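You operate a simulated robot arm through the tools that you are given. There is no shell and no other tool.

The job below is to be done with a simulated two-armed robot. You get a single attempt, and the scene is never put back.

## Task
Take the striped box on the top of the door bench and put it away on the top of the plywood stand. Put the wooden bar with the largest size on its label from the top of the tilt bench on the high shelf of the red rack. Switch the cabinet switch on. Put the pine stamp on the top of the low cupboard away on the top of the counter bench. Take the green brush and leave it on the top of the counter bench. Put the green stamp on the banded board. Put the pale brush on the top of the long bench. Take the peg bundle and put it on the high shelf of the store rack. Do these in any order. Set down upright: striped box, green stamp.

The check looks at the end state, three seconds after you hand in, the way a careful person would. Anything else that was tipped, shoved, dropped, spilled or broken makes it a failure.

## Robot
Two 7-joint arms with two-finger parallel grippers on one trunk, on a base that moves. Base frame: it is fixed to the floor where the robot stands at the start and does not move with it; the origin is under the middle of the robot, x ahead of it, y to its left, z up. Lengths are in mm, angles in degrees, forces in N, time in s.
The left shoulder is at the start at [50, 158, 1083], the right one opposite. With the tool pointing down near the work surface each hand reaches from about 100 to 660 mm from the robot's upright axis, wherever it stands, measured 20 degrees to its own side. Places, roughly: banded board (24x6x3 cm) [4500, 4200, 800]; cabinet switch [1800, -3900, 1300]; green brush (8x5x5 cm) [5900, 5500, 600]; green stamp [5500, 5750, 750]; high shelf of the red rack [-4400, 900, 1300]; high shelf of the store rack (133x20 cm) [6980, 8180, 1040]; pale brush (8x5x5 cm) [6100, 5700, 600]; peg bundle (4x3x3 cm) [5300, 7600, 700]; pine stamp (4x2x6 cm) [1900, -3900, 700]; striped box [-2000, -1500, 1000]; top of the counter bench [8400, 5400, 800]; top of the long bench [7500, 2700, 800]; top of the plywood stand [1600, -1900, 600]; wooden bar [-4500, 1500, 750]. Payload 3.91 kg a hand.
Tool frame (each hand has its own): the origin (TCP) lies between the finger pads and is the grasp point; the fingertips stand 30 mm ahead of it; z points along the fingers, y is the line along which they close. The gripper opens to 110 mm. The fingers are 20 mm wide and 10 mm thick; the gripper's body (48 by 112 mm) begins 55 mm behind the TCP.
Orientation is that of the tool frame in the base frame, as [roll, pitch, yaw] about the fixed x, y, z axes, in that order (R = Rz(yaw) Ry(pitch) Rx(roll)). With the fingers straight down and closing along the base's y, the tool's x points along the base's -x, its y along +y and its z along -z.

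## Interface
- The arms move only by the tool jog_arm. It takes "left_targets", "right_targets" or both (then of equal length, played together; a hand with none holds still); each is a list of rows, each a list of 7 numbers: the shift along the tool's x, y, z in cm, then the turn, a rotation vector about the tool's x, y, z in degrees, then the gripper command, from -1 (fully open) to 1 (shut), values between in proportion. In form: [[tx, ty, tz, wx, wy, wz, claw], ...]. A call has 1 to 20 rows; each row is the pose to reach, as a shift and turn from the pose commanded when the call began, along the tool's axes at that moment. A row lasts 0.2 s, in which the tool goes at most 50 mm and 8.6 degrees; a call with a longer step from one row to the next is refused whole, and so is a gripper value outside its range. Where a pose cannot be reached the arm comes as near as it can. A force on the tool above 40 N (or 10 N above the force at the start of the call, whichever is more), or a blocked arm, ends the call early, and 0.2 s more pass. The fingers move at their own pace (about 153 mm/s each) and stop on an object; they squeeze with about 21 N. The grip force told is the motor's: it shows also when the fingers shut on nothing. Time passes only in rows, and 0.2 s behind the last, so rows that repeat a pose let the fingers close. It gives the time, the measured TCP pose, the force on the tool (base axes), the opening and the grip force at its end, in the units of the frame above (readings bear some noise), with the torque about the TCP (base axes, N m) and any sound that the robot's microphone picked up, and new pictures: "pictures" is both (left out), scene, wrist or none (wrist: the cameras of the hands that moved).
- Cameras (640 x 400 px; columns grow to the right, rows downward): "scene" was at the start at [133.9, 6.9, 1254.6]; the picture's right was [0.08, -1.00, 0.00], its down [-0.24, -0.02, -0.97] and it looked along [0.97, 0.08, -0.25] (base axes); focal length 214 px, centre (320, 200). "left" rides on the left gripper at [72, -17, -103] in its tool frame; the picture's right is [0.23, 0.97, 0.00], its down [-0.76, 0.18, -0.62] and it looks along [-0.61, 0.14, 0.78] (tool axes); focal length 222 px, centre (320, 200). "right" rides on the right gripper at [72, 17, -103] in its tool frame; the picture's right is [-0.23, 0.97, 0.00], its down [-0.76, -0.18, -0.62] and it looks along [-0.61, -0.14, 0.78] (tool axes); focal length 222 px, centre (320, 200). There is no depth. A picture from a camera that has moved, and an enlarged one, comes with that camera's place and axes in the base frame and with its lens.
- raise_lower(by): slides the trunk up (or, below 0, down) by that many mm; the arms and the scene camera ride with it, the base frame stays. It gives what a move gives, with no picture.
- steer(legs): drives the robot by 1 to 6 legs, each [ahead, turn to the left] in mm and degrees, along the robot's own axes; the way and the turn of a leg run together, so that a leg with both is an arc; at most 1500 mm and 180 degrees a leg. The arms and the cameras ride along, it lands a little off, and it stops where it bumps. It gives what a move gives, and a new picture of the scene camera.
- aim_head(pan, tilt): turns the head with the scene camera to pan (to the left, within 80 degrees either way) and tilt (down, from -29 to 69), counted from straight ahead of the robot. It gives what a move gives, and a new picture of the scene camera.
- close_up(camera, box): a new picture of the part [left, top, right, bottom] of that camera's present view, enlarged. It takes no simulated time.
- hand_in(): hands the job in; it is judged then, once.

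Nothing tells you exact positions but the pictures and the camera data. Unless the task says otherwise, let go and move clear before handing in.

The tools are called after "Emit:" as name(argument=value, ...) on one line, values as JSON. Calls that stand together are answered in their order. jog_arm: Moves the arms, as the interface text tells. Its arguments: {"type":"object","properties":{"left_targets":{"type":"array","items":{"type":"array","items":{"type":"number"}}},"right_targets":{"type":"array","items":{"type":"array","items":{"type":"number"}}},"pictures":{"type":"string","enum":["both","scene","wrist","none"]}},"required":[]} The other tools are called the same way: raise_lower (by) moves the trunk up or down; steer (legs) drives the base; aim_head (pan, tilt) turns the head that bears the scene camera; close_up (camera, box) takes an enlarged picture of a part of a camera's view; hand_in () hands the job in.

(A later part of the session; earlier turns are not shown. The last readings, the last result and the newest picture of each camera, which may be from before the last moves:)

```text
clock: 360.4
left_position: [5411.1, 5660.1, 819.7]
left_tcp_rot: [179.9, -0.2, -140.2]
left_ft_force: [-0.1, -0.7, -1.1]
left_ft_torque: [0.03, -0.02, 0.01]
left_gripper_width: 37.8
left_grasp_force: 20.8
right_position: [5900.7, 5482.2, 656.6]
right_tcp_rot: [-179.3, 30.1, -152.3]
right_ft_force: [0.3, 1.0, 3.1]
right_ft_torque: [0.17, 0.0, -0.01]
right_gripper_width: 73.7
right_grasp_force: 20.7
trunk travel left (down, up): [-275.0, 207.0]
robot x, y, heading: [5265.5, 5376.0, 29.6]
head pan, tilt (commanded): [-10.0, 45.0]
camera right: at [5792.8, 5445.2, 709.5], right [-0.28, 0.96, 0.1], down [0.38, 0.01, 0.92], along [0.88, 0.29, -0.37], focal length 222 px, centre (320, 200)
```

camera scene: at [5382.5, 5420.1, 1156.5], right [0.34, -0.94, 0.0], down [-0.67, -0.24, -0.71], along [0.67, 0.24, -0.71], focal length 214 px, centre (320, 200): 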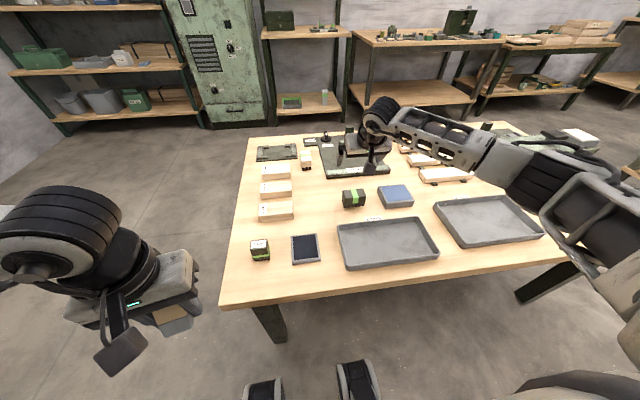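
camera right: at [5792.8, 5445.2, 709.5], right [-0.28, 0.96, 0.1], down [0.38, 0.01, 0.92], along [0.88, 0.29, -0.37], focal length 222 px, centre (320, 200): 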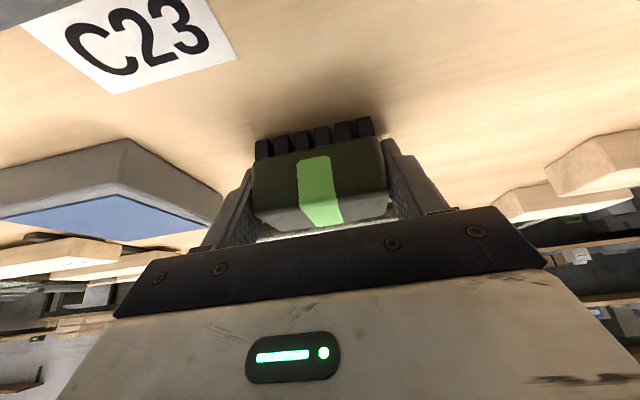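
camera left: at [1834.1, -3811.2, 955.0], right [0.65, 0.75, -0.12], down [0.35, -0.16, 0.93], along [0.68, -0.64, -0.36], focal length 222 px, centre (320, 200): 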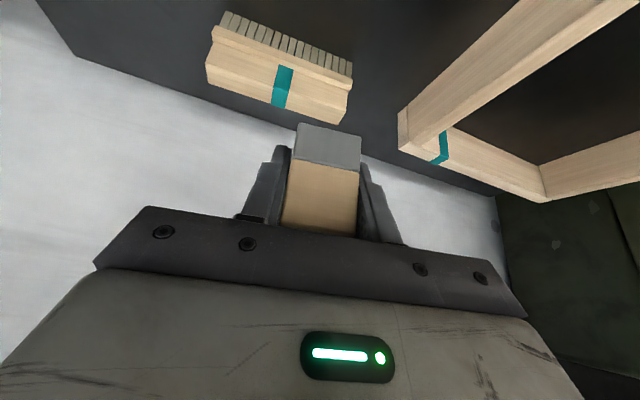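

Brush gripped (73.7 mm). Lifting straight up.

Emit:
jog_arm(right_targets=[[-0.5, 0, -0.87, 0, 0, 0, 1], [-1.75, 0, -3, 0, 0, 0, 1], [-3.75, 0, -6.5, 0, 0, 0, 1], [-5.75, 0, -10, 0, 0, 0, 1], [-7.5, 0, -13, 0, 0, 0, 1], [-7.5, 0, -13, 0, 0, 0, 1]])

Emit:
close_up(camera="scene", box=[230, 100, 470, 280])

```text
clock: 361.9
left_position: [5411.3, 5659.7, 819.7]
left_tcp_rot: [180.0, -0.2, -140.2]
left_ft_force: [1.0, 0.6, -0.6]
left_ft_torque: [-0.04, 0.02, 0.0]
left_gripper_width: 37.9
left_grasp_force: 21.4
right_position: [5899.7, 5483.6, 807.2]
right_tcp_rot: [-179.3, 29.9, -152.2]
right_ft_force: [-0.9, -0.3, -1.1]
right_ft_torque: [0.04, 0.0, -0.01]
right_gripper_width: 73.9
right_grasp_force: 21.1
trunk travel left (down, up): [-275.0, 207.0]
robot x, y, heading: [5270.2, 5373.6, 29.9]
head pan, tilt (commanded): [-10.0, 45.0]
camera scene: at [5382.5, 5420.1, 1156.5], right [0.34, -0.94, 0.0], down [-0.67, -0.24, -0.71], along [0.67, 0.24, -0.71], focal length 214 px, centre (320, 200)
camera right: at [5791.9, 5445.9, 860.1], right [-0.28, 0.96, 0.1], down [0.39, 0.01, 0.92], along [0.88, 0.29, -0.37], focal length 222 px, centre (320, 200)
```

scene: 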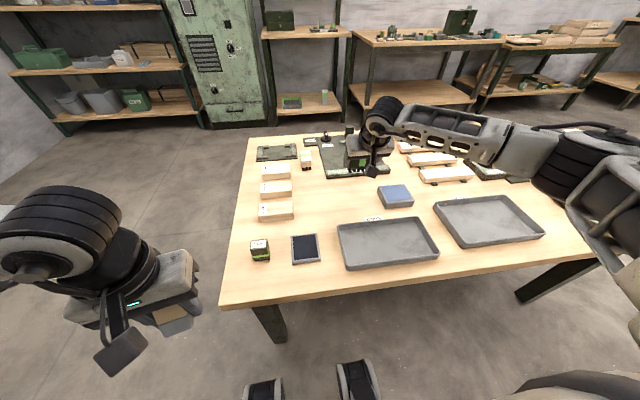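
right: 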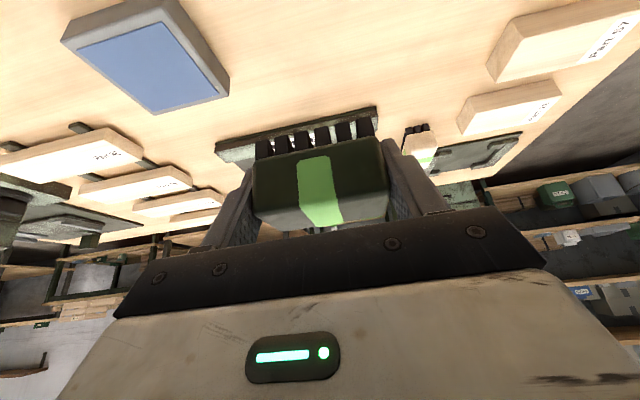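

```text
2.22 times, centred on (350, 190) of scene
camera zoom: at [5382.5, 5420.1, 1156.5], right [0.34, -0.94, 0.0], down [-0.67, -0.24, -0.71], along [0.67, 0.24, -0.71], focal length 477 px, centre (253, 222)
```

zoom: 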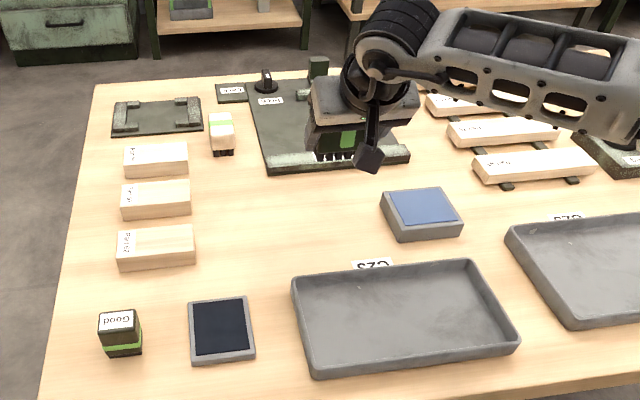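

The green brush is held; all else is in place. Let me look at the counter bench at the back wall (around (8400,5400)) before moving.

Emit:
aim_head(pan=-20, tilt=15)

Emit:
close_up(camera="scene", box=[200, 110, 520, 260])

```text
clock: 362.8
left_position: [5412.0, 5658.1, 819.8]
left_tcp_rot: [180.0, -0.1, -140.2]
left_ft_force: [0.4, -0.7, -0.3]
left_ft_torque: [0.01, 0.02, 0.0]
left_gripper_width: 37.6
left_grasp_force: 21.2
right_position: [5901.0, 5481.9, 804.7]
right_tcp_rot: [-179.2, 30.0, -152.1]
right_ft_force: [0.2, -0.3, -1.3]
right_ft_torque: [0.03, 0.02, -0.01]
right_gripper_width: 73.5
right_grasp_force: 21.0
trunk travel left (down, up): [-275.0, 207.0]
robot x, y, heading: [5267.8, 5371.4, 29.6]
head pan, tilt (commanded): [-20.0, 15.0]
camera scene: at [5398.1, 5408.5, 1203.3], right [0.17, -0.99, 0.0], down [-0.26, -0.04, -0.97], along [0.95, 0.16, -0.26], focal length 214 px, centre (320, 200)
```

scene: 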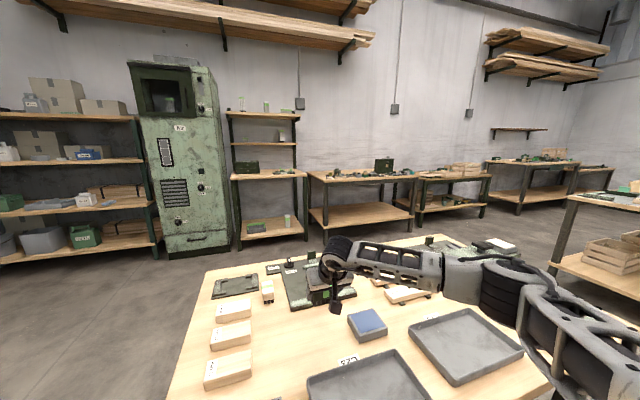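

```text
2.00 times, centred on (360, 185) of scene
camera zoom: at [5398.1, 5408.5, 1203.3], right [0.17, -0.99, 0.0], down [-0.26, -0.04, -0.97], along [0.95, 0.16, -0.26], focal length 429 px, centre (240, 230)
```

zoom: 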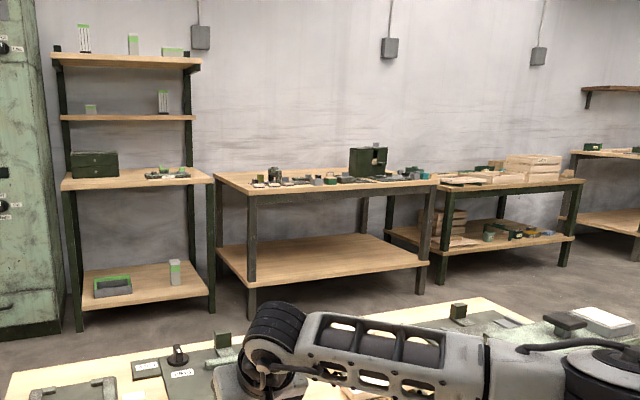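

The counter bench (front at u≈9525) is the middle table with the dark-green box. I'll retract the right arm, back off and drive around the near end of this table.

Emit:
jog_arm(right_targets=[[2.4, 0, -3.5, 0, 0, 0, 1], [4.8, -0.2, -7, 0, 0, 0, 1], [7.2, -0.4, -10.4, 0, 0, 0, 1], [9.6, -0.5, -13.9, 0, 0, 0, 1], [12, -0.6, -17.4, 0, 0, 0, 1], [14.4, -0.8, -20.9, 0, 0, 0, 1], [16.8, -0.9, -24.3, 0, 0, 0, 1], [19.2, -1, -27.8, 0, 0, 0, 1], [19.2, -1, -27.8, 0, 0, 0, 1]], pictures="none")

Emit:
steer(legs=[[-300, 0], [0, -88]])

Emit:
aim_head(pan=0, tilt=15)

```text
clock: 364.8
left_position: [5410.8, 5660.7, 819.4]
left_tcp_rot: [179.9, -0.2, -140.2]
left_ft_force: [-0.6, -0.6, -0.7]
left_ft_torque: [-0.02, 0.0, 0.0]
left_gripper_width: 37.7
left_grasp_force: 21.1
right_position: [5667.6, 5356.9, 973.6]
right_tcp_rot: [-179.2, 29.9, -152.2]
right_ft_force: [0.4, 0.4, -1.1]
right_ft_torque: [0.0, 0.0, 0.0]
right_gripper_width: 73.5
right_grasp_force: 21.3
right hand out of reach, approached as far as the arm can: row 7, 8, 9
trunk travel left (down, up): [-275.0, 207.0]
robot x, y, heading: [5269.1, 5372.6, 29.7]
head pan, tilt (commanded): [-20.0, 15.0]
```

```text
clock: 370.5
left_position: [5308.3, 5105.9, 820.4]
left_tcp_rot: [-180.0, -0.2, 134.1]
left_ft_force: [-0.1, -0.4, 0.1]
left_ft_torque: [0.01, 0.01, 0.0]
left_gripper_width: 37.6
left_grasp_force: 21.2
right_position: [5025.9, 4827.1, 973.3]
right_tcp_rot: [-179.2, 30.0, 122.1]
right_ft_force: [0.3, -0.4, -1.5]
right_ft_torque: [0.05, 0.0, 0.01]
right_gripper_width: 73.9
right_grasp_force: 21.1
trunk travel left (down, up): [-275.0, 207.0]
robot x, y, heading: [5013.4, 5225.7, -55.9]
head pan, tilt (commanded): [-20.0, 15.0]
camera scene: at [5057.5, 5100.3, 1203.3], right [-0.97, -0.24, 0.0], down [-0.06, 0.25, -0.97], along [0.23, -0.94, -0.26], focal length 214 px, centre (320, 200)
```

scene: 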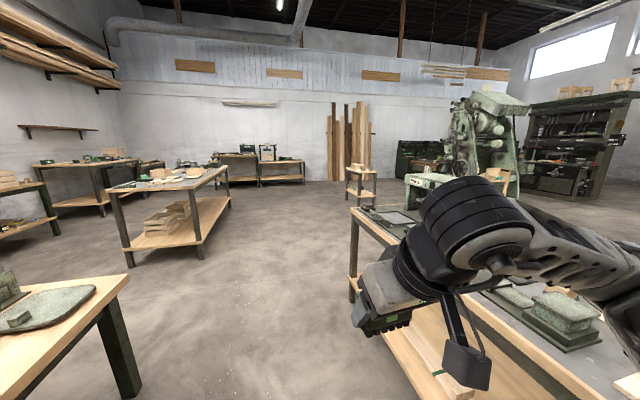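

```text
clock: 371.3
left_position: [5307.9, 5105.7, 818.7]
left_tcp_rot: [179.9, -0.3, 134.0]
left_ft_force: [0.0, 0.0, 0.7]
left_ft_torque: [-0.03, 0.0, -0.03]
left_gripper_width: 37.8
left_grasp_force: 21.0
right_position: [5025.1, 4827.2, 974.7]
right_tcp_rot: [-179.2, 29.9, 122.2]
right_ft_force: [1.3, -0.4, -1.5]
right_ft_torque: [-0.01, 0.02, 0.03]
right_gripper_width: 73.7
right_grasp_force: 21.3
trunk travel left (down, up): [-275.0, 207.0]
robot x, y, heading: [5013.5, 5226.6, -55.7]
head pan, tilt (commanded): [0.0, 15.0]
camera scene: at [5087.1, 5113.4, 1203.3], right [-0.83, -0.56, 0.0], down [-0.14, 0.21, -0.97], along [0.54, -0.8, -0.26], focal length 214 px, centre (320, 200)
```

scene: 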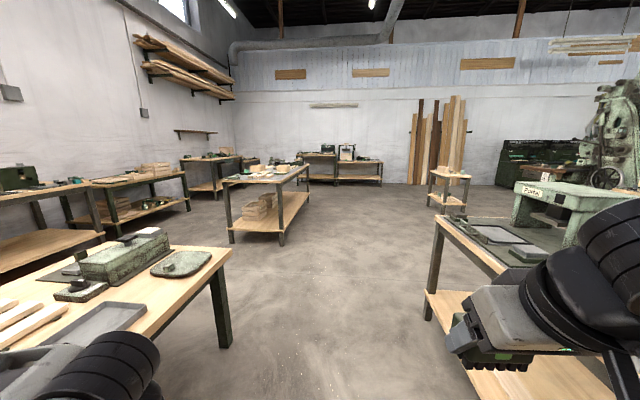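

Emit:
raise_lower(by=150)

Emit:
steer(legs=[[0, -4], [1500, 0], [360, 0], [0, 88]])

```text
clock: 373.1
left_position: [5306.9, 5106.4, 968.2]
left_tcp_rot: [-180.0, -0.2, 134.0]
left_ft_force: [0.3, 0.5, 0.0]
left_ft_torque: [0.01, 0.01, 0.03]
left_gripper_width: 37.8
left_grasp_force: 21.3
right_position: [5026.4, 4827.0, 1124.1]
right_tcp_rot: [-179.2, 29.8, 122.1]
right_ft_force: [-1.0, -0.3, -0.9]
right_ft_torque: [0.03, -0.02, -0.03]
right_gripper_width: 74.0
right_grasp_force: 21.3
trunk travel left (down, up): [-425.0, 57.0]
robot x, y, heading: [5012.8, 5223.0, -56.3]
head pan, tilt (commanded): [0.0, 15.0]
```

```text
clock: 386.6
left_position: [6124.3, 3906.1, 969.0]
left_tcp_rot: [-180.0, -0.2, -141.0]
left_ft_force: [0.0, -0.5, -0.2]
left_ft_torque: [0.02, 0.03, 0.0]
left_gripper_width: 37.7
left_grasp_force: 20.9
right_position: [6376.8, 3601.3, 1123.7]
right_tcp_rot: [-179.1, 30.0, -153.1]
right_ft_force: [-0.2, 0.1, -0.9]
right_ft_torque: [-0.03, 0.02, 0.0]
right_gripper_width: 73.8
right_grasp_force: 20.4
trunk travel left (down, up): [-425.0, 57.0]
robot x, y, heading: [5982.0, 3625.6, 28.8]
head pan, tilt (commanded): [0.0, 15.0]
camera scene: at [6097.3, 3686.6, 1353.3], right [0.48, -0.88, 0.0], down [-0.23, -0.13, -0.97], along [0.85, 0.47, -0.26], focal length 214 px, centre (320, 200)
```

scene: 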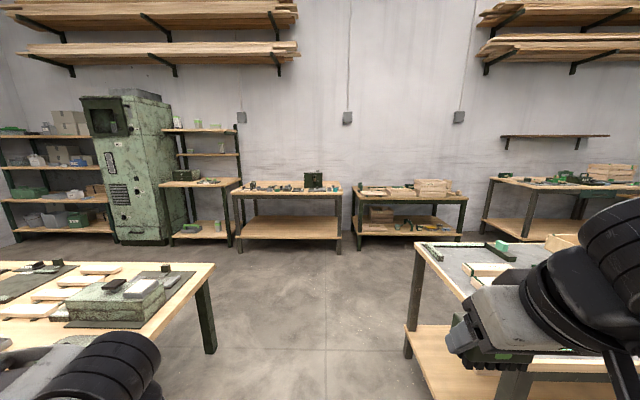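

Emit:
steer(legs=[[0, 3.5], [1500, 0], [0, -4], [200, 0]])

Emit:
aim_head(pan=8, tilt=25)

Emit:
close_up(camera="scene", box=[180, 120, 420, 280])

```text
clock: 396.1
left_position: [7574.5, 4789.3, 969.7]
left_tcp_rot: [180.0, -0.1, -142.0]
left_ft_force: [-0.3, 0.0, -0.1]
left_ft_torque: [0.01, 0.01, -0.02]
left_gripper_width: 37.7
left_grasp_force: 21.5
right_position: [7821.9, 4480.1, 1124.1]
right_tcp_rot: [-179.4, 30.0, -153.9]
right_ft_force: [-0.3, -0.9, -1.2]
right_ft_torque: [0.0, 0.01, 0.0]
right_gripper_width: 73.6
right_grasp_force: 21.0
trunk travel left (down, up): [-425.0, 57.0]
robot x, y, heading: [7427.3, 4510.6, 27.6]
head pan, tilt (commanded): [0.0, 15.0]
camera scene: at [7543.8, 4570.8, 1353.2], right [0.47, -0.88, 0.0], down [-0.23, -0.12, -0.97], along [0.85, 0.45, -0.26], focal length 214 px, centre (320, 200)
```

scene: 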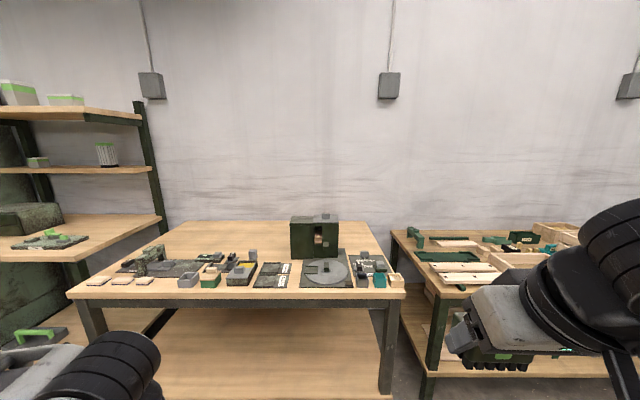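

```text
clock: 396.9
left_position: [7574.5, 4790.2, 971.1]
left_tcp_rot: [-180.0, -0.2, -142.0]
left_ft_force: [0.7, -0.2, -0.2]
left_ft_torque: [-0.03, 0.01, -0.01]
left_gripper_width: 37.7
left_grasp_force: 21.3
right_position: [7820.6, 4479.3, 1123.0]
right_tcp_rot: [-179.2, 29.9, -154.0]
right_ft_force: [1.1, -1.2, -1.4]
right_ft_torque: [-0.03, 0.01, 0.02]
right_gripper_width: 73.6
right_grasp_force: 21.2
trunk travel left (down, up): [-425.0, 57.0]
robot x, y, heading: [7421.5, 4506.6, 27.8]
head pan, tilt (commanded): [8.0, 25.0]
camera scene: at [7535.3, 4580.8, 1337.2], right [0.59, -0.81, 0.0], down [-0.34, -0.25, -0.91], along [0.73, 0.53, -0.42], focal length 214 px, centre (320, 200)
```

scene: 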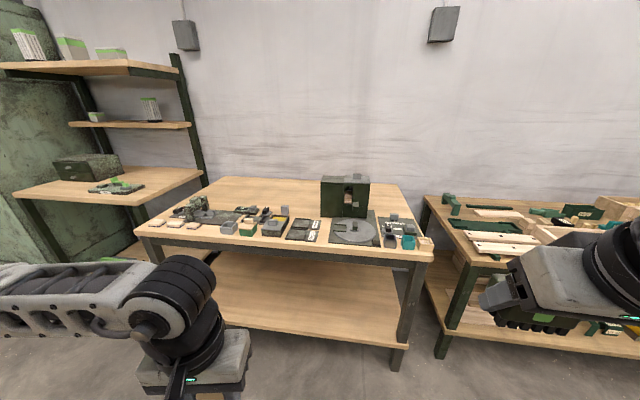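

```text
2.50 times, centred on (300, 200) of scene
camera zoom: at [7535.3, 4580.8, 1337.2], right [0.59, -0.81, 0.0], down [-0.34, -0.25, -0.91], along [0.73, 0.53, -0.42], focal length 536 px, centre (370, 200)
```

zoom: 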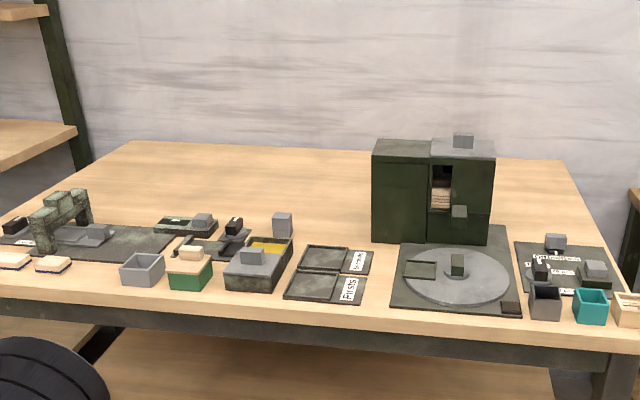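

The counter bench (top ≈ z 770, 840 mm deep) has its front rows full, but there is free space behind the two flat plates and at the back-left. I'll move in front of it, left of centre.

Emit:
steer(legs=[[0, 54.5], [594, 0], [0, -54.5]])

Emit:
aim_head(pan=0, tilt=35)

Emit:
close_up(camera="scene", box=[160, 130, 480, 290])

```text
clock: 405.1
left_position: [7665.0, 5380.2, 968.7]
left_tcp_rot: [180.0, -0.2, -142.6]
left_ft_force: [-0.1, 0.2, -0.3]
left_ft_torque: [0.0, -0.02, 0.01]
left_gripper_width: 37.8
left_grasp_force: 21.4
right_position: [7909.0, 5069.7, 1122.8]
right_tcp_rot: [-179.2, 29.9, -154.5]
right_ft_force: [-1.0, 0.6, -1.4]
right_ft_torque: [0.02, 0.01, -0.01]
right_gripper_width: 73.5
right_grasp_force: 21.2
trunk travel left (down, up): [-425.0, 57.0]
robot x, y, heading: [7513.7, 5100.6, 27.5]
head pan, tilt (commanded): [8.0, 25.0]
camera scene: at [7624.0, 5172.8, 1337.1], right [0.58, -0.81, 0.0], down [-0.34, -0.24, -0.91], along [0.74, 0.53, -0.42], focal length 214 px, centre (320, 200)
```

scene: 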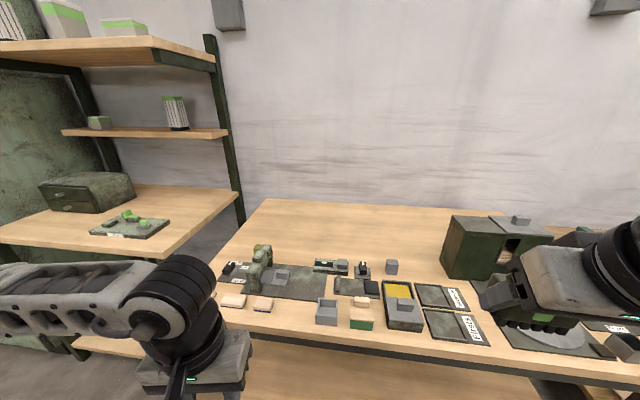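

```text
clock: 405.8
left_position: [7664.0, 5381.2, 969.6]
left_tcp_rot: [180.0, -0.1, -142.5]
left_ft_force: [0.5, -0.2, 0.1]
left_ft_torque: [0.02, 0.0, -0.03]
left_gripper_width: 38.0
left_grasp_force: 21.3
right_position: [7909.6, 5069.4, 1124.0]
right_tcp_rot: [-179.2, 29.9, -154.4]
right_ft_force: [-0.8, -0.1, -1.1]
right_ft_torque: [-0.01, 0.0, -0.01]
right_gripper_width: 73.7
right_grasp_force: 20.7
trunk travel left (down, up): [-425.0, 57.0]
robot x, y, heading: [7510.8, 5103.6, 27.4]
head pan, tilt (commanded): [0.0, 35.0]
camera scene: at [7627.0, 5160.1, 1321.4], right [0.46, -0.89, 0.0], down [-0.51, -0.26, -0.82], along [0.73, 0.38, -0.57], focal length 214 px, centre (320, 200)
```

scene: 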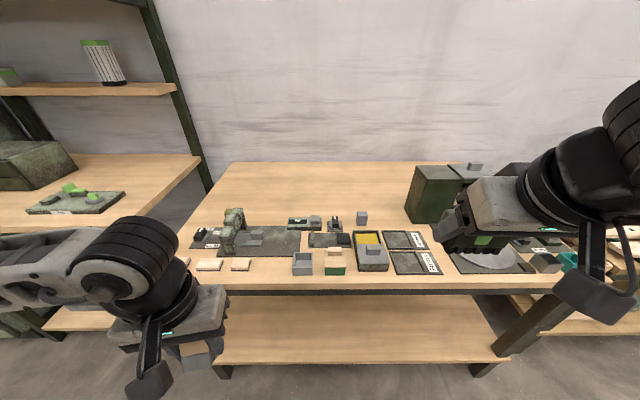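

```text
2.00 times, centred on (320, 210) of scene
camera zoom: at [7627.0, 5160.1, 1321.4], right [0.46, -0.89, 0.0], down [-0.51, -0.26, -0.82], along [0.73, 0.38, -0.57], focal length 429 px, centre (320, 180)
```

zoom: 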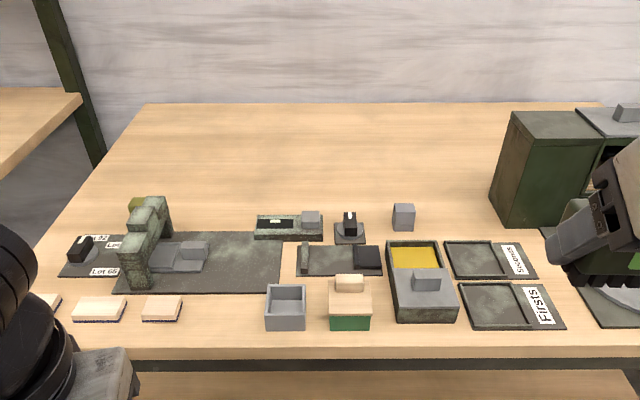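

With both views, the bench top is at z≈805. I'll put the stamp in the free area behind the small fixtures (u≈9840, v≈1091) and the brush behind the plates. Moving 130 mm closer.

Emit:
steer(legs=[[130, 0]])

```text
clock: 407.1
left_position: [7779.3, 5440.2, 969.0]
left_tcp_rot: [-179.9, -0.2, -142.6]
left_ft_force: [0.2, -0.1, -0.2]
left_ft_torque: [-0.03, 0.02, 0.0]
left_gripper_width: 37.9
left_grasp_force: 20.9
right_position: [8022.8, 5129.1, 1123.5]
right_tcp_rot: [-179.2, 30.0, -154.5]
right_ft_force: [-0.6, -0.4, -0.7]
right_ft_torque: [0.0, 0.01, 0.01]
right_gripper_width: 73.7
right_grasp_force: 21.2
trunk travel left (down, up): [-425.0, 57.0]
robot x, y, heading: [7629.7, 5160.3, 27.3]
head pan, tilt (commanded): [0.0, 35.0]
camera scene: at [7741.7, 5219.5, 1321.2], right [0.46, -0.89, 0.0], down [-0.51, -0.26, -0.82], along [0.73, 0.38, -0.57], focal length 214 px, centre (320, 200)
```

scene: 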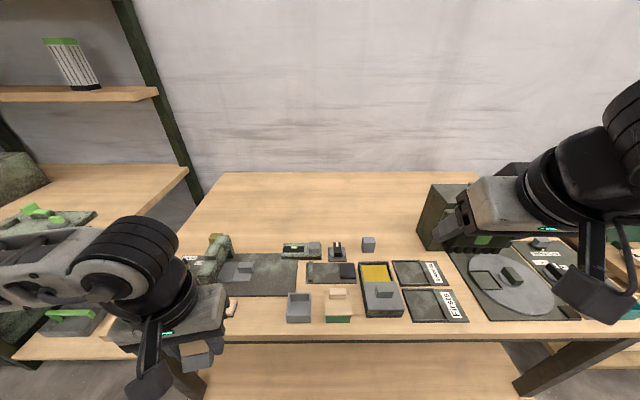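

Extending the left hand with the stamp over the free area (raising first).

Emit:
jog_arm(left_targets=[[0, 0, -4, 0, 0, 0, 1], [0, 0, -8.1, 0, 0, 0, 1], [-4.2, -1.2, -8.1, 0.28, -3.4, 1.02, 1], [-8.4, -2.4, -8.1, 0.56, -6.8, 2.04, 1], [-12.6, -3.6, -8.1, 0.84, -10.2, 3.06, 1], [-16.9, -4.8, -8.1, 1.12, -13.7, 4.08, 1], [-21.1, -6, -8.1, 1.4, -17.1, 5.1, 1], [-25.3, -7.2, -8.1, 1.69, -20.5, 6.1, 1], [-29.5, -8.4, -8.1, 1.97, -23.9, 7.1, 1], [-33.7, -9.6, -8.1, 2.25, -27.3, 8.15, 1], [-37.9, -10.8, -8.1, 2.53, -30.7, 9.17, 1], [-37.9, -10.8, -8.1, 2.53, -30.7, 9.17, 1]])

```text
clock: 409.7
left_position: [8143.0, 5584.7, 1049.7]
left_tcp_rot: [-179.9, 30.8, -152.0]
left_ft_force: [1.1, 0.0, 0.1]
left_ft_torque: [-0.02, -0.01, -0.01]
left_gripper_width: 37.8
left_grasp_force: 21.3
right_position: [8023.4, 5128.9, 1123.5]
right_tcp_rot: [-179.1, 29.9, -154.4]
right_ft_force: [-1.1, 0.1, -1.1]
right_ft_torque: [0.0, -0.03, -0.01]
right_gripper_width: 73.7
right_grasp_force: 21.2
trunk travel left (down, up): [-425.0, 57.0]
robot x, y, heading: [7625.6, 5159.5, 27.4]
head pan, tilt (commanded): [0.0, 35.0]
camera scene: at [7740.8, 5219.2, 1321.4], right [0.46, -0.89, 0.0], down [-0.51, -0.26, -0.82], along [0.73, 0.38, -0.57], focal length 214 px, centre (320, 200)
camera left: at [8049.6, 5516.1, 1101.5], right [-0.63, 0.77, -0.12], down [0.21, 0.32, 0.92], along [0.75, 0.56, -0.36], focal length 222 px, centre (320, 200)
```

scene: 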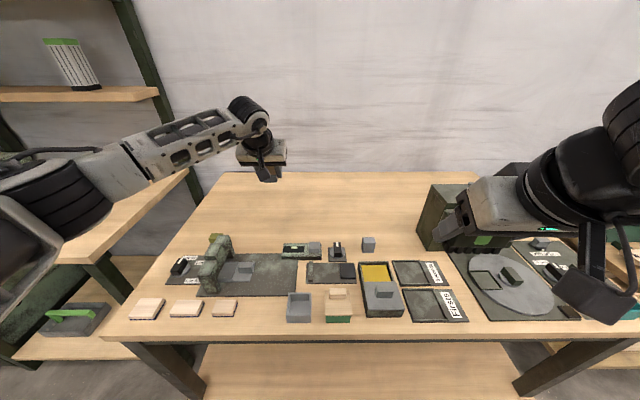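
left: 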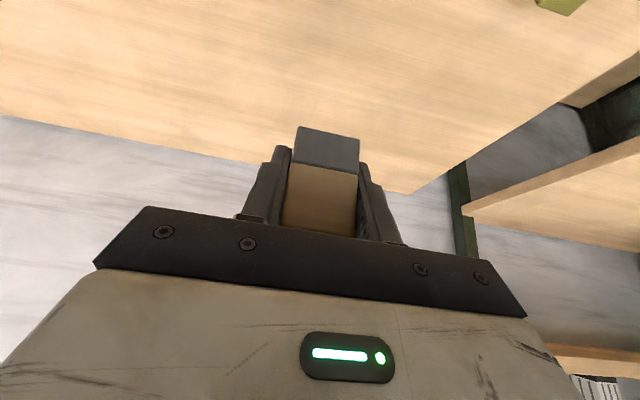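

Emit:
raise_lower(by=-80)

Emit:
jog_arm(left_targets=[[2, 0, 3.4, 0, 0, 0, 1], [3.6, 0, 6, 0, 0, 0, 1], [5.1, 0, 8.6, 0, 0, 0, 1], [5.1, 0, 8.6, 0, 0, 0, 1]])

Emit:
close_up(camera="scene", box=[180, 110, 420, 270])

```text
clock: 410.9
left_position: [8143.4, 5584.0, 969.4]
left_tcp_rot: [-180.0, 30.5, -151.9]
left_ft_force: [-0.3, -0.9, -0.1]
left_ft_torque: [0.02, 0.01, 0.0]
left_gripper_width: 38.0
left_grasp_force: 21.1
right_position: [8022.8, 5128.0, 1043.6]
right_tcp_rot: [-179.2, 29.9, -154.5]
right_ft_force: [0.3, 1.2, -0.9]
right_ft_torque: [0.0, -0.02, 0.0]
right_gripper_width: 73.8
right_grasp_force: 20.9
trunk travel left (down, up): [-345.0, 137.0]
robot x, y, heading: [7625.2, 5158.6, 27.4]
head pan, tilt (commanded): [0.0, 35.0]
```

```text
clock: 411.9
left_position: [8144.6, 5587.4, 871.2]
left_tcp_rot: [180.0, 30.6, -151.8]
left_ft_force: [-0.9, -0.6, -0.5]
left_ft_torque: [0.03, 0.01, 0.01]
left_gripper_width: 37.6
left_grasp_force: 20.5
right_position: [8022.4, 5129.3, 1042.5]
right_tcp_rot: [-179.2, 29.9, -154.5]
right_ft_force: [0.2, 0.7, -1.3]
right_ft_torque: [-0.04, 0.02, 0.03]
right_gripper_width: 73.7
right_grasp_force: 20.9
trunk travel left (down, up): [-345.0, 137.0]
robot x, y, heading: [7622.1, 5157.9, 27.3]
head pan, tilt (commanded): [0.0, 35.0]
camera scene: at [7741.1, 5219.1, 1241.3], right [0.46, -0.89, 0.0], down [-0.51, -0.26, -0.82], along [0.73, 0.38, -0.57], focal length 214 px, centre (320, 200)
camera left: at [8050.2, 5518.0, 922.1], right [-0.63, 0.77, -0.12], down [0.21, 0.32, 0.92], along [0.75, 0.56, -0.36], focal length 222 px, centre (320, 200)
```

scene: 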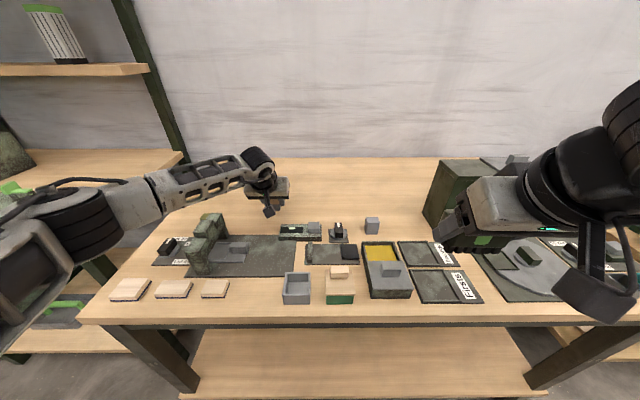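
left: 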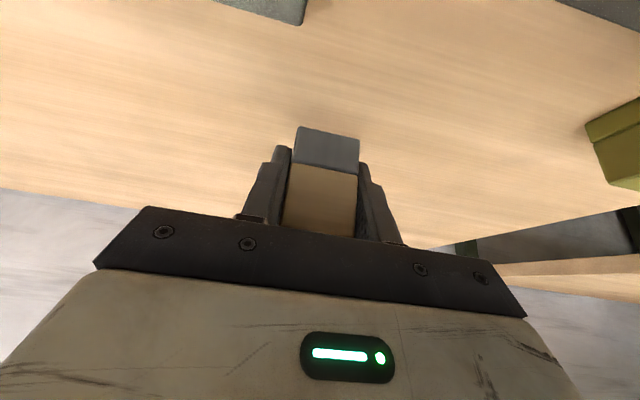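

```text
2.50 times, centred on (300, 190) of scene
camera zoom: at [7741.1, 5219.1, 1241.3], right [0.46, -0.89, 0.0], down [-0.51, -0.26, -0.82], along [0.73, 0.38, -0.57], focal length 536 px, centre (370, 225)
```

zoom: 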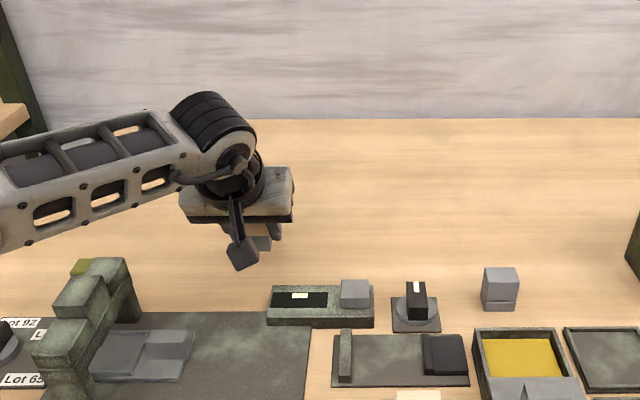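

Emit:
jog_arm(left_targets=[[0.6, 0, 1.03, 0, 0, 0, 1], [1.15, 0, 1.95, 0, 0, 0, 1], [1.4, 0, 2.4, 0, 0, 0, 1], [1.4, 0, 2.4, 0, 0, 0, 1]], pictures="none")

```text
clock: 412.9
left_position: [8142.6, 5584.1, 841.7]
left_tcp_rot: [180.0, 30.6, -151.9]
left_ft_force: [-0.3, -0.3, 0.7]
left_ft_torque: [-0.02, 0.01, 0.02]
left_gripper_width: 37.8
left_grasp_force: 20.6
right_position: [8022.6, 5129.3, 1042.1]
right_tcp_rot: [-179.3, 29.8, -154.5]
right_ft_force: [0.7, -0.7, -1.2]
right_ft_torque: [0.03, 0.03, 0.02]
right_gripper_width: 73.5
right_grasp_force: 20.8
trunk travel left (down, up): [-345.0, 137.0]
robot x, y, heading: [7625.3, 5162.3, 27.2]
head pan, tilt (commanded): [0.0, 35.0]
```

Emit:
jog_arm(left_targets=[[0.15, 0, 0.26, 0, 0, 0, 1], [0.3, 0, 0.52, 0, 0, 0, 1], [0.3, 0, 0.52, 0, 0, 0, 1]], pictures="wrist")

```text
clock: 413.6
left_position: [8142.6, 5585.2, 835.6]
left_tcp_rot: [-179.8, 30.6, -151.9]
left_ft_force: [-0.6, -0.3, -0.2]
left_ft_torque: [0.02, 0.01, 0.0]
left_gripper_width: 37.6
left_grasp_force: 20.9
right_position: [8023.3, 5129.4, 1042.6]
right_tcp_rot: [-179.2, 29.9, -154.6]
right_ft_force: [0.3, -0.1, -1.8]
right_ft_torque: [0.03, 0.0, -0.02]
right_gripper_width: 73.9
right_grasp_force: 20.9
trunk travel left (down, up): [-345.0, 137.0]
robot x, y, heading: [7626.7, 5158.9, 27.3]
head pan, tilt (commanded): [0.0, 35.0]
camera left: at [8049.0, 5515.9, 887.6], right [-0.63, 0.77, -0.12], down [0.21, 0.32, 0.92], along [0.75, 0.56, -0.36], focal length 222 px, centre (320, 200)
```

left: 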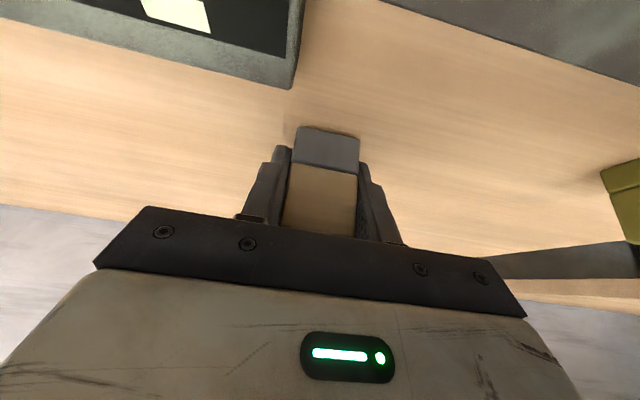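

Emit:
jog_arm(left_targets=[[0.15, 0, 0.26, 0, 0, 0, 1], [0.3, 0, 0.52, 0, 0, 0, 1], [0.4, 0, 0.69, 0, 0, 0, 1], [0.4, 0, 0.69, 0, 0, 0, 1]], pictures="none")

```text
clock: 414.6
left_position: [8144.6, 5584.4, 833.0]
left_tcp_rot: [-179.8, 31.0, -151.8]
left_ft_force: [-3.2, 1.5, 15.1]
left_ft_torque: [0.08, 0.2, 0.02]
left_gripper_width: 38.0
left_grasp_force: 20.6
right_position: [8021.9, 5127.5, 1044.4]
right_tcp_rot: [-179.3, 30.0, -154.5]
right_ft_force: [0.5, -1.1, -0.8]
right_ft_torque: [-0.04, -0.02, -0.03]
right_gripper_width: 73.7
right_grasp_force: 20.6
trunk travel left (down, up): [-345.0, 137.0]
robot x, y, heading: [7625.2, 5159.8, 27.5]
head pan, tilt (commanded): [0.0, 35.0]
```

Contact felt. Releasing the stamp and withdrawing along the tool axis.

Emit:
jog_arm(left_targets=[[-0.15, 0, -0.26, 0, 0, 0, 1], [-0.15, 0, -0.26, 0, 0, 0, 0.4], [-0.15, 0, -0.26, 0, 0, 0, 0], [-0.15, 0, -0.26, 0, 0, 0, -0.2], [-0.15, 0, -0.26, 0, 0, 0, -0.2], [-0.15, 0, -2.3, 0, 0, 0, -0.2], [-0.15, 0, -5.5, 0, 0, 0, -0.2], [-0.15, 0, -9.5, 0, 0, 0, -0.2], [-2.6, 0, -13.8, 0, 0, 0, -0.2], [-4.5, 0, -17, 0, 0, 0, -0.2], [-4.5, 0, -17, 0, 0, 0, -0.2]])

Emit:
close_up(camera="scene", box=[180, 110, 420, 270])

```text
clock: 417.1
left_position: [8099.4, 5562.2, 999.9]
left_tcp_rot: [-179.9, 30.6, -151.9]
left_ft_force: [-0.4, 0.0, -0.8]
left_ft_torque: [0.0, 0.03, -0.02]
left_gripper_width: 66.1
left_grasp_force: 0.1
right_position: [8023.3, 5127.8, 1042.6]
right_tcp_rot: [-179.3, 29.9, -154.5]
right_ft_force: [-1.2, 0.0, -1.6]
right_ft_torque: [0.01, 0.02, 0.02]
right_gripper_width: 73.8
right_grasp_force: 21.4
trunk travel left (down, up): [-345.0, 137.0]
robot x, y, heading: [7624.5, 5159.1, 27.5]
head pan, tilt (commanded): [0.0, 35.0]
camera scene: at [7741.0, 5219.1, 1241.3], right [0.46, -0.89, 0.0], down [-0.51, -0.26, -0.82], along [0.73, 0.38, -0.57], focal length 214 px, centre (320, 200)
camera left: at [8005.9, 5493.8, 1051.3], right [-0.63, 0.77, -0.12], down [0.21, 0.32, 0.92], along [0.75, 0.56, -0.36], focal length 222 px, centre (320, 200)
```

scene: 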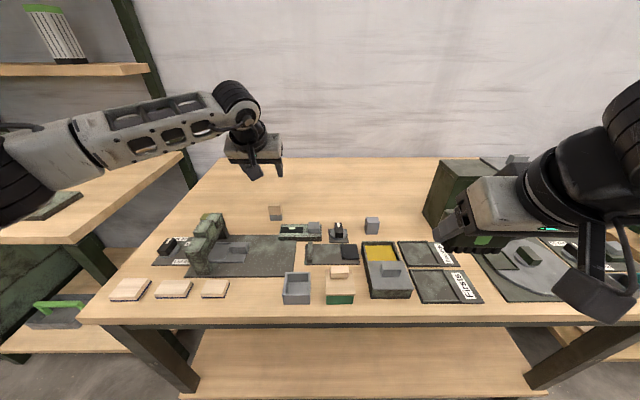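
left: 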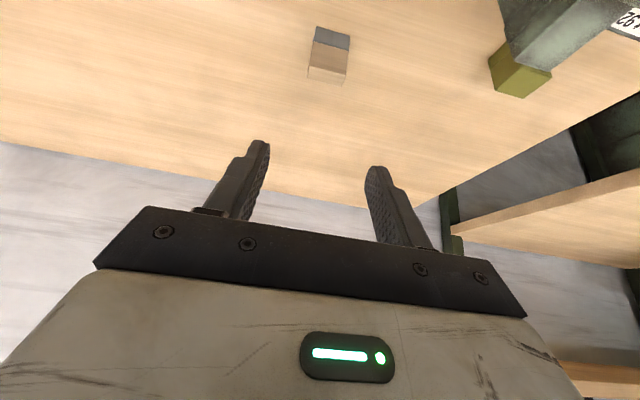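

```text
2.50 times, centred on (300, 190) of scene
camera zoom: at [7741.0, 5219.1, 1241.3], right [0.46, -0.89, 0.0], down [-0.51, -0.26, -0.82], along [0.73, 0.38, -0.57], focal length 536 px, centre (370, 225)
```

zoom: 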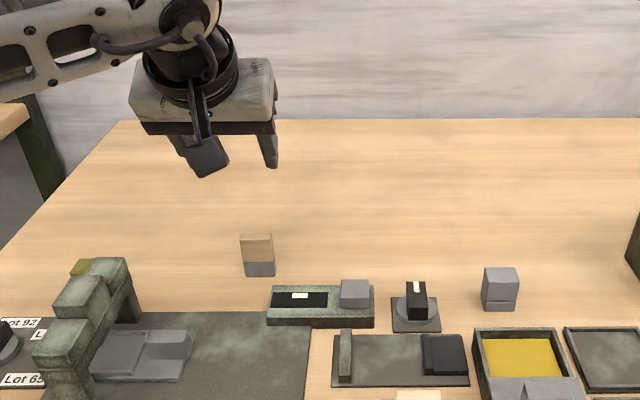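

The pine stamp stands on the counter bench. Retracting the left hand and at the same time extending the right hand with the brush to the spot behind the plates.

Emit:
jog_arm(left_targets=[[2.9, 1, -2.7, 0, 3.4, 0, -0.4], [5.7, 2, -5.5, 0, 6.8, 0, -1], [8.6, 3.1, -8.2, 0, 10.2, 0, -1], [11.5, 4.1, -10.9, 0, 13.6, 0, -1], [14.3, 5.1, -13.6, 0, 17, 0, -1], [17.2, 6.1, -16.4, 0, 20.4, 0, -1], [20.1, 7.2, -19.1, 0, 23.8, 0, -1], [22.9, 8.2, -21.8, 0, 27.2, 0, -1], [25.8, 9.2, -24.5, 0, 30.6, 0, -1], [25.8, 9.2, -24.5, 0, 30.6, 0, -1]], right_targets=[[-2.4, 0, 2.6, -0.14, 0, -0.24, 1], [-4.7, 0, 5.1, -0.28, 0, -0.48, 1], [-7.1, -0.1, 7.7, -0.42, 0, -0.72, 1], [-9.5, -0.1, 10.2, -0.56, 0, -0.96, 1], [-11.9, -0.2, 12.8, -0.7, 0, -1.2, 1], [-14.2, -0.2, 15.3, -0.84, 0, -1.44, 1], [-16.6, -0.3, 17.9, -0.97, 0, -1.7, 1], [-19, -0.3, 20.4, -1.1, 0, -1.9, 1], [-21.3, -0.3, 23, -1.25, 0, -2.16, 1], [-21.3, -0.3, 23, -1.25, 0, -2.16, 1]])

Emit:
close_up(camera="scene", box=[240, 100, 500, 280])

```text
clock: 419.2
left_position: [7750.8, 5479.3, 1079.7]
left_tcp_rot: [179.9, 0.0, -151.9]
left_ft_force: [0.0, -1.1, -0.5]
left_ft_torque: [0.03, 0.03, 0.02]
left_gripper_width: 109.9
left_grasp_force: 0.0
right_position: [8295.9, 5252.8, 949.1]
right_tcp_rot: [-179.2, 29.8, -152.0]
right_ft_force: [-0.1, -0.1, -1.0]
right_ft_torque: [-0.03, -0.01, 0.0]
right_gripper_width: 73.8
right_grasp_force: 20.9
trunk travel left (down, up): [-345.0, 137.0]
robot x, y, heading: [7627.2, 5161.7, 27.6]
head pan, tilt (commanded): [0.0, 35.0]
camera scene: at [7741.1, 5219.0, 1241.3], right [0.46, -0.89, 0.0], down [-0.51, -0.26, -0.82], along [0.73, 0.38, -0.57], focal length 214 px, centre (320, 200)
camera right: at [8186.8, 5216.0, 1003.7], right [-0.28, 0.96, 0.1], down [0.39, 0.01, 0.92], along [0.88, 0.3, -0.37], focal length 222 px, centre (320, 200)
camera left: at [7694.6, 5431.4, 1182.3], right [-0.66, 0.75, 0.0], down [0.59, 0.52, 0.62], along [0.47, 0.41, -0.78], focal length 222 px, centre (320, 200)
```

scene: 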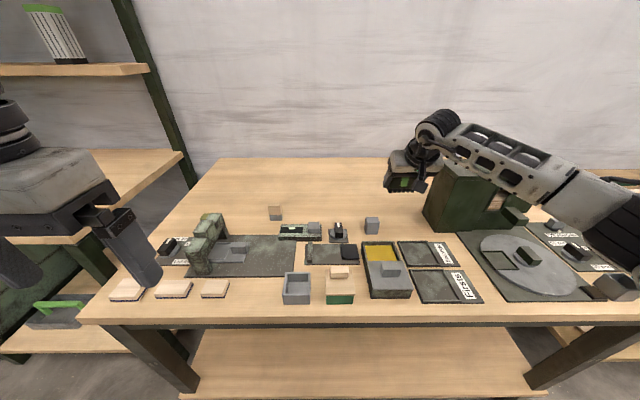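
right: 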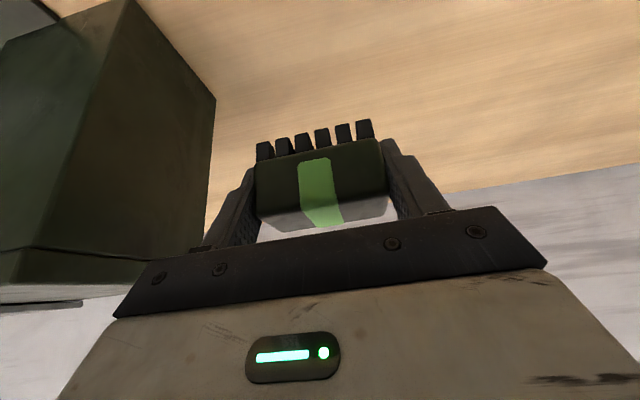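
left: 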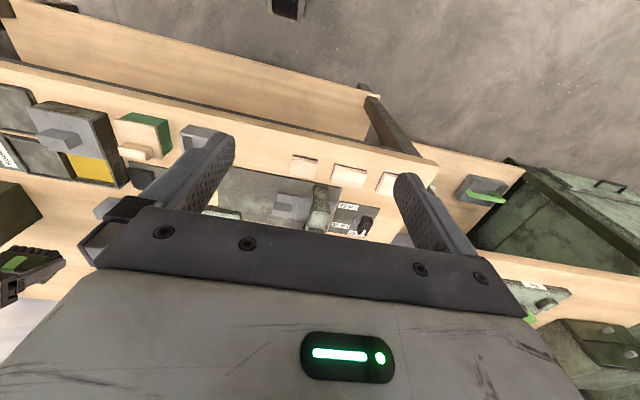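

```text
2.22 times, centred on (370, 190) of scene
camera zoom: at [7741.1, 5219.0, 1241.3], right [0.46, -0.89, 0.0], down [-0.51, -0.26, -0.82], along [0.73, 0.38, -0.57], focal length 477 px, centre (209, 222)
```

zoom: 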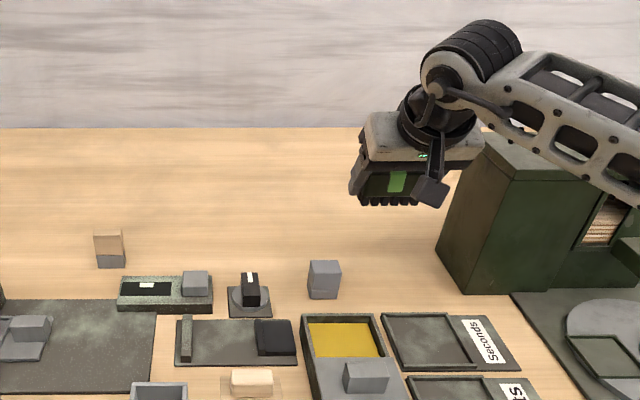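

The forearm stays in front of the big green box with some clearance. Lowering the brush.

Emit:
jog_arm(right_targets=[[1.5, 0, 2.6, 0, 0, 0, 1], [3, 0, 5.2, 0, 0, 0, 1], [4, 0, 6.9, 0, 0, 0, 1], [4.9, 0, 8.5, 0, 0, 0, 1], [4.9, 0, 8.5, 0, 0, 0, 1]])

Emit:
close_up(camera="scene", box=[300, 100, 560, 280])

```text
clock: 420.4
left_position: [7751.3, 5480.1, 1080.1]
left_tcp_rot: [-180.0, 0.0, -151.9]
left_ft_force: [1.1, 0.3, 0.1]
left_ft_torque: [0.01, 0.01, 0.04]
left_gripper_width: 110.1
left_grasp_force: 0.0
right_position: [8296.6, 5251.7, 851.6]
right_tcp_rot: [-179.2, 29.9, -152.0]
right_ft_force: [0.4, 0.1, -1.5]
right_ft_torque: [-0.01, 0.03, 0.0]
right_gripper_width: 73.8
right_grasp_force: 20.3
trunk travel left (down, up): [-345.0, 137.0]
robot x, y, heading: [7623.6, 5159.0, 27.1]
head pan, tilt (commanded): [0.0, 35.0]
camera scene: at [7741.1, 5219.1, 1241.3], right [0.46, -0.89, 0.0], down [-0.51, -0.26, -0.82], along [0.73, 0.38, -0.57], focal length 214 px, centre (320, 200)
camera right: at [8187.4, 5214.4, 906.2], right [-0.28, 0.96, 0.1], down [0.39, 0.01, 0.92], along [0.88, 0.3, -0.37], focal length 222 px, centre (320, 200)
```

scene: 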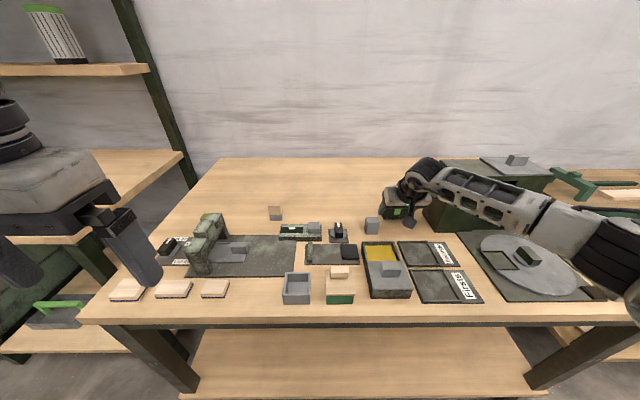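
right: 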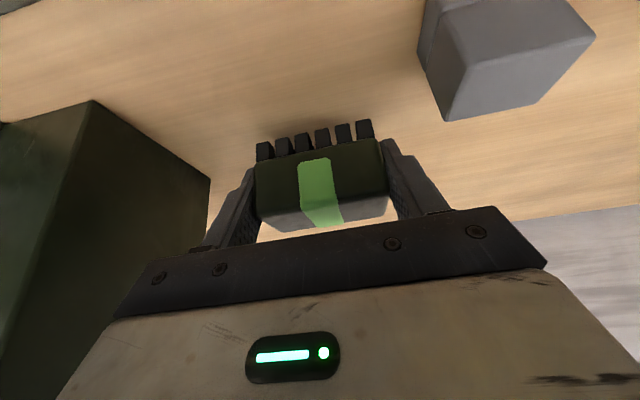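

```text
2.22 times, centred on (430, 190) of scene
camera zoom: at [7741.1, 5219.1, 1241.3], right [0.46, -0.89, 0.0], down [-0.51, -0.26, -0.82], along [0.73, 0.38, -0.57], focal length 477 px, centre (76, 222)
```

zoom: 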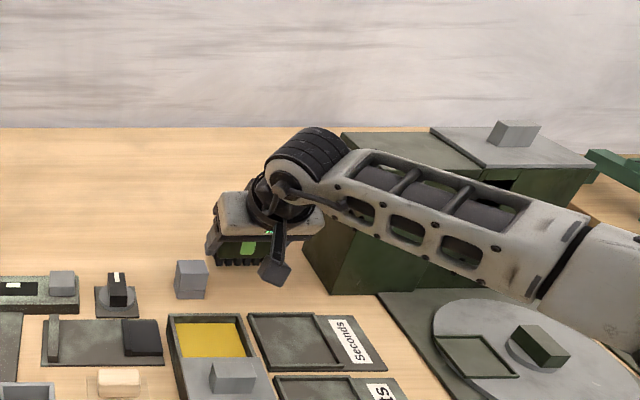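

Emit:
jog_arm(right_targets=[[0.2, 0, 0.35, 0, 0, 0, 1], [0.4, 0, 0.7, 0, 0, 0, 1], [0.5, 0, 0.87, 0, 0, 0, 1], [0.5, 0, 0.87, 0, 0, 0, 1]], pictures="none")

```text
clock: 421.4
left_position: [7751.2, 5479.5, 1077.5]
left_tcp_rot: [-180.0, 0.0, -151.9]
left_ft_force: [0.1, 0.1, -0.6]
left_ft_torque: [0.0, -0.01, -0.01]
left_gripper_width: 110.1
left_grasp_force: 0.1
right_position: [8296.5, 5250.6, 841.1]
right_tcp_rot: [-179.3, 29.9, -152.0]
right_ft_force: [-0.1, 0.7, -0.6]
right_ft_torque: [0.01, 0.02, 0.02]
right_gripper_width: 73.7
right_grasp_force: 20.3
trunk travel left (down, up): [-345.0, 137.0]
robot x, y, heading: [7624.6, 5159.3, 27.3]
head pan, tilt (commanded): [0.0, 35.0]
```

Emit:
jog_arm(right_targets=[[0.15, 0, 0.26, 0, 0, 0, 1], [0.3, 0, 0.52, 0, 0, 0, 1], [0.3, 0, 0.52, 0, 0, 0, 1]], pictures="none")

```text
clock: 422.2
left_position: [7751.3, 5479.3, 1077.9]
left_tcp_rot: [180.0, 0.0, -151.9]
left_ft_force: [-0.5, 0.1, -0.1]
left_ft_torque: [0.01, 0.01, 0.0]
left_gripper_width: 110.5
left_grasp_force: 0.0
right_position: [8295.9, 5251.7, 836.6]
right_tcp_rot: [-179.3, 29.9, -152.1]
right_ft_force: [-0.2, 0.9, -1.6]
right_ft_torque: [0.02, 0.02, -0.01]
right_gripper_width: 74.0
right_grasp_force: 20.9
trunk travel left (down, up): [-345.0, 137.0]
robot x, y, heading: [7629.2, 5162.7, 27.4]
head pan, tilt (commanded): [0.0, 35.0]
```

Emit:
jog_arm(right_targets=[[0.15, 0, 0.26, 0, 0, 0, 1], [0.3, 0, 0.52, 0, 0, 0, 1], [0.3, 0, 0.52, 0, 0, 0, 1]], pictures="none")

```text
clock: 423.1
left_position: [7748.4, 5479.3, 1080.1]
left_tcp_rot: [-179.9, 0.1, -151.9]
left_ft_force: [1.2, 0.2, 0.4]
left_ft_torque: [0.0, -0.02, -0.01]
left_gripper_width: 110.0
left_grasp_force: 0.0
right_position: [8296.5, 5251.9, 833.7]
right_tcp_rot: [-179.3, 30.2, -152.0]
right_ft_force: [0.8, -2.2, 18.2]
right_ft_torque: [0.54, 0.13, 0.0]
right_gripper_width: 73.7
right_grasp_force: 20.9
trunk travel left (down, up): [-345.0, 137.0]
robot x, y, heading: [7629.0, 5161.8, 27.6]
head pan, tilt (commanded): [0.0, 35.0]
```

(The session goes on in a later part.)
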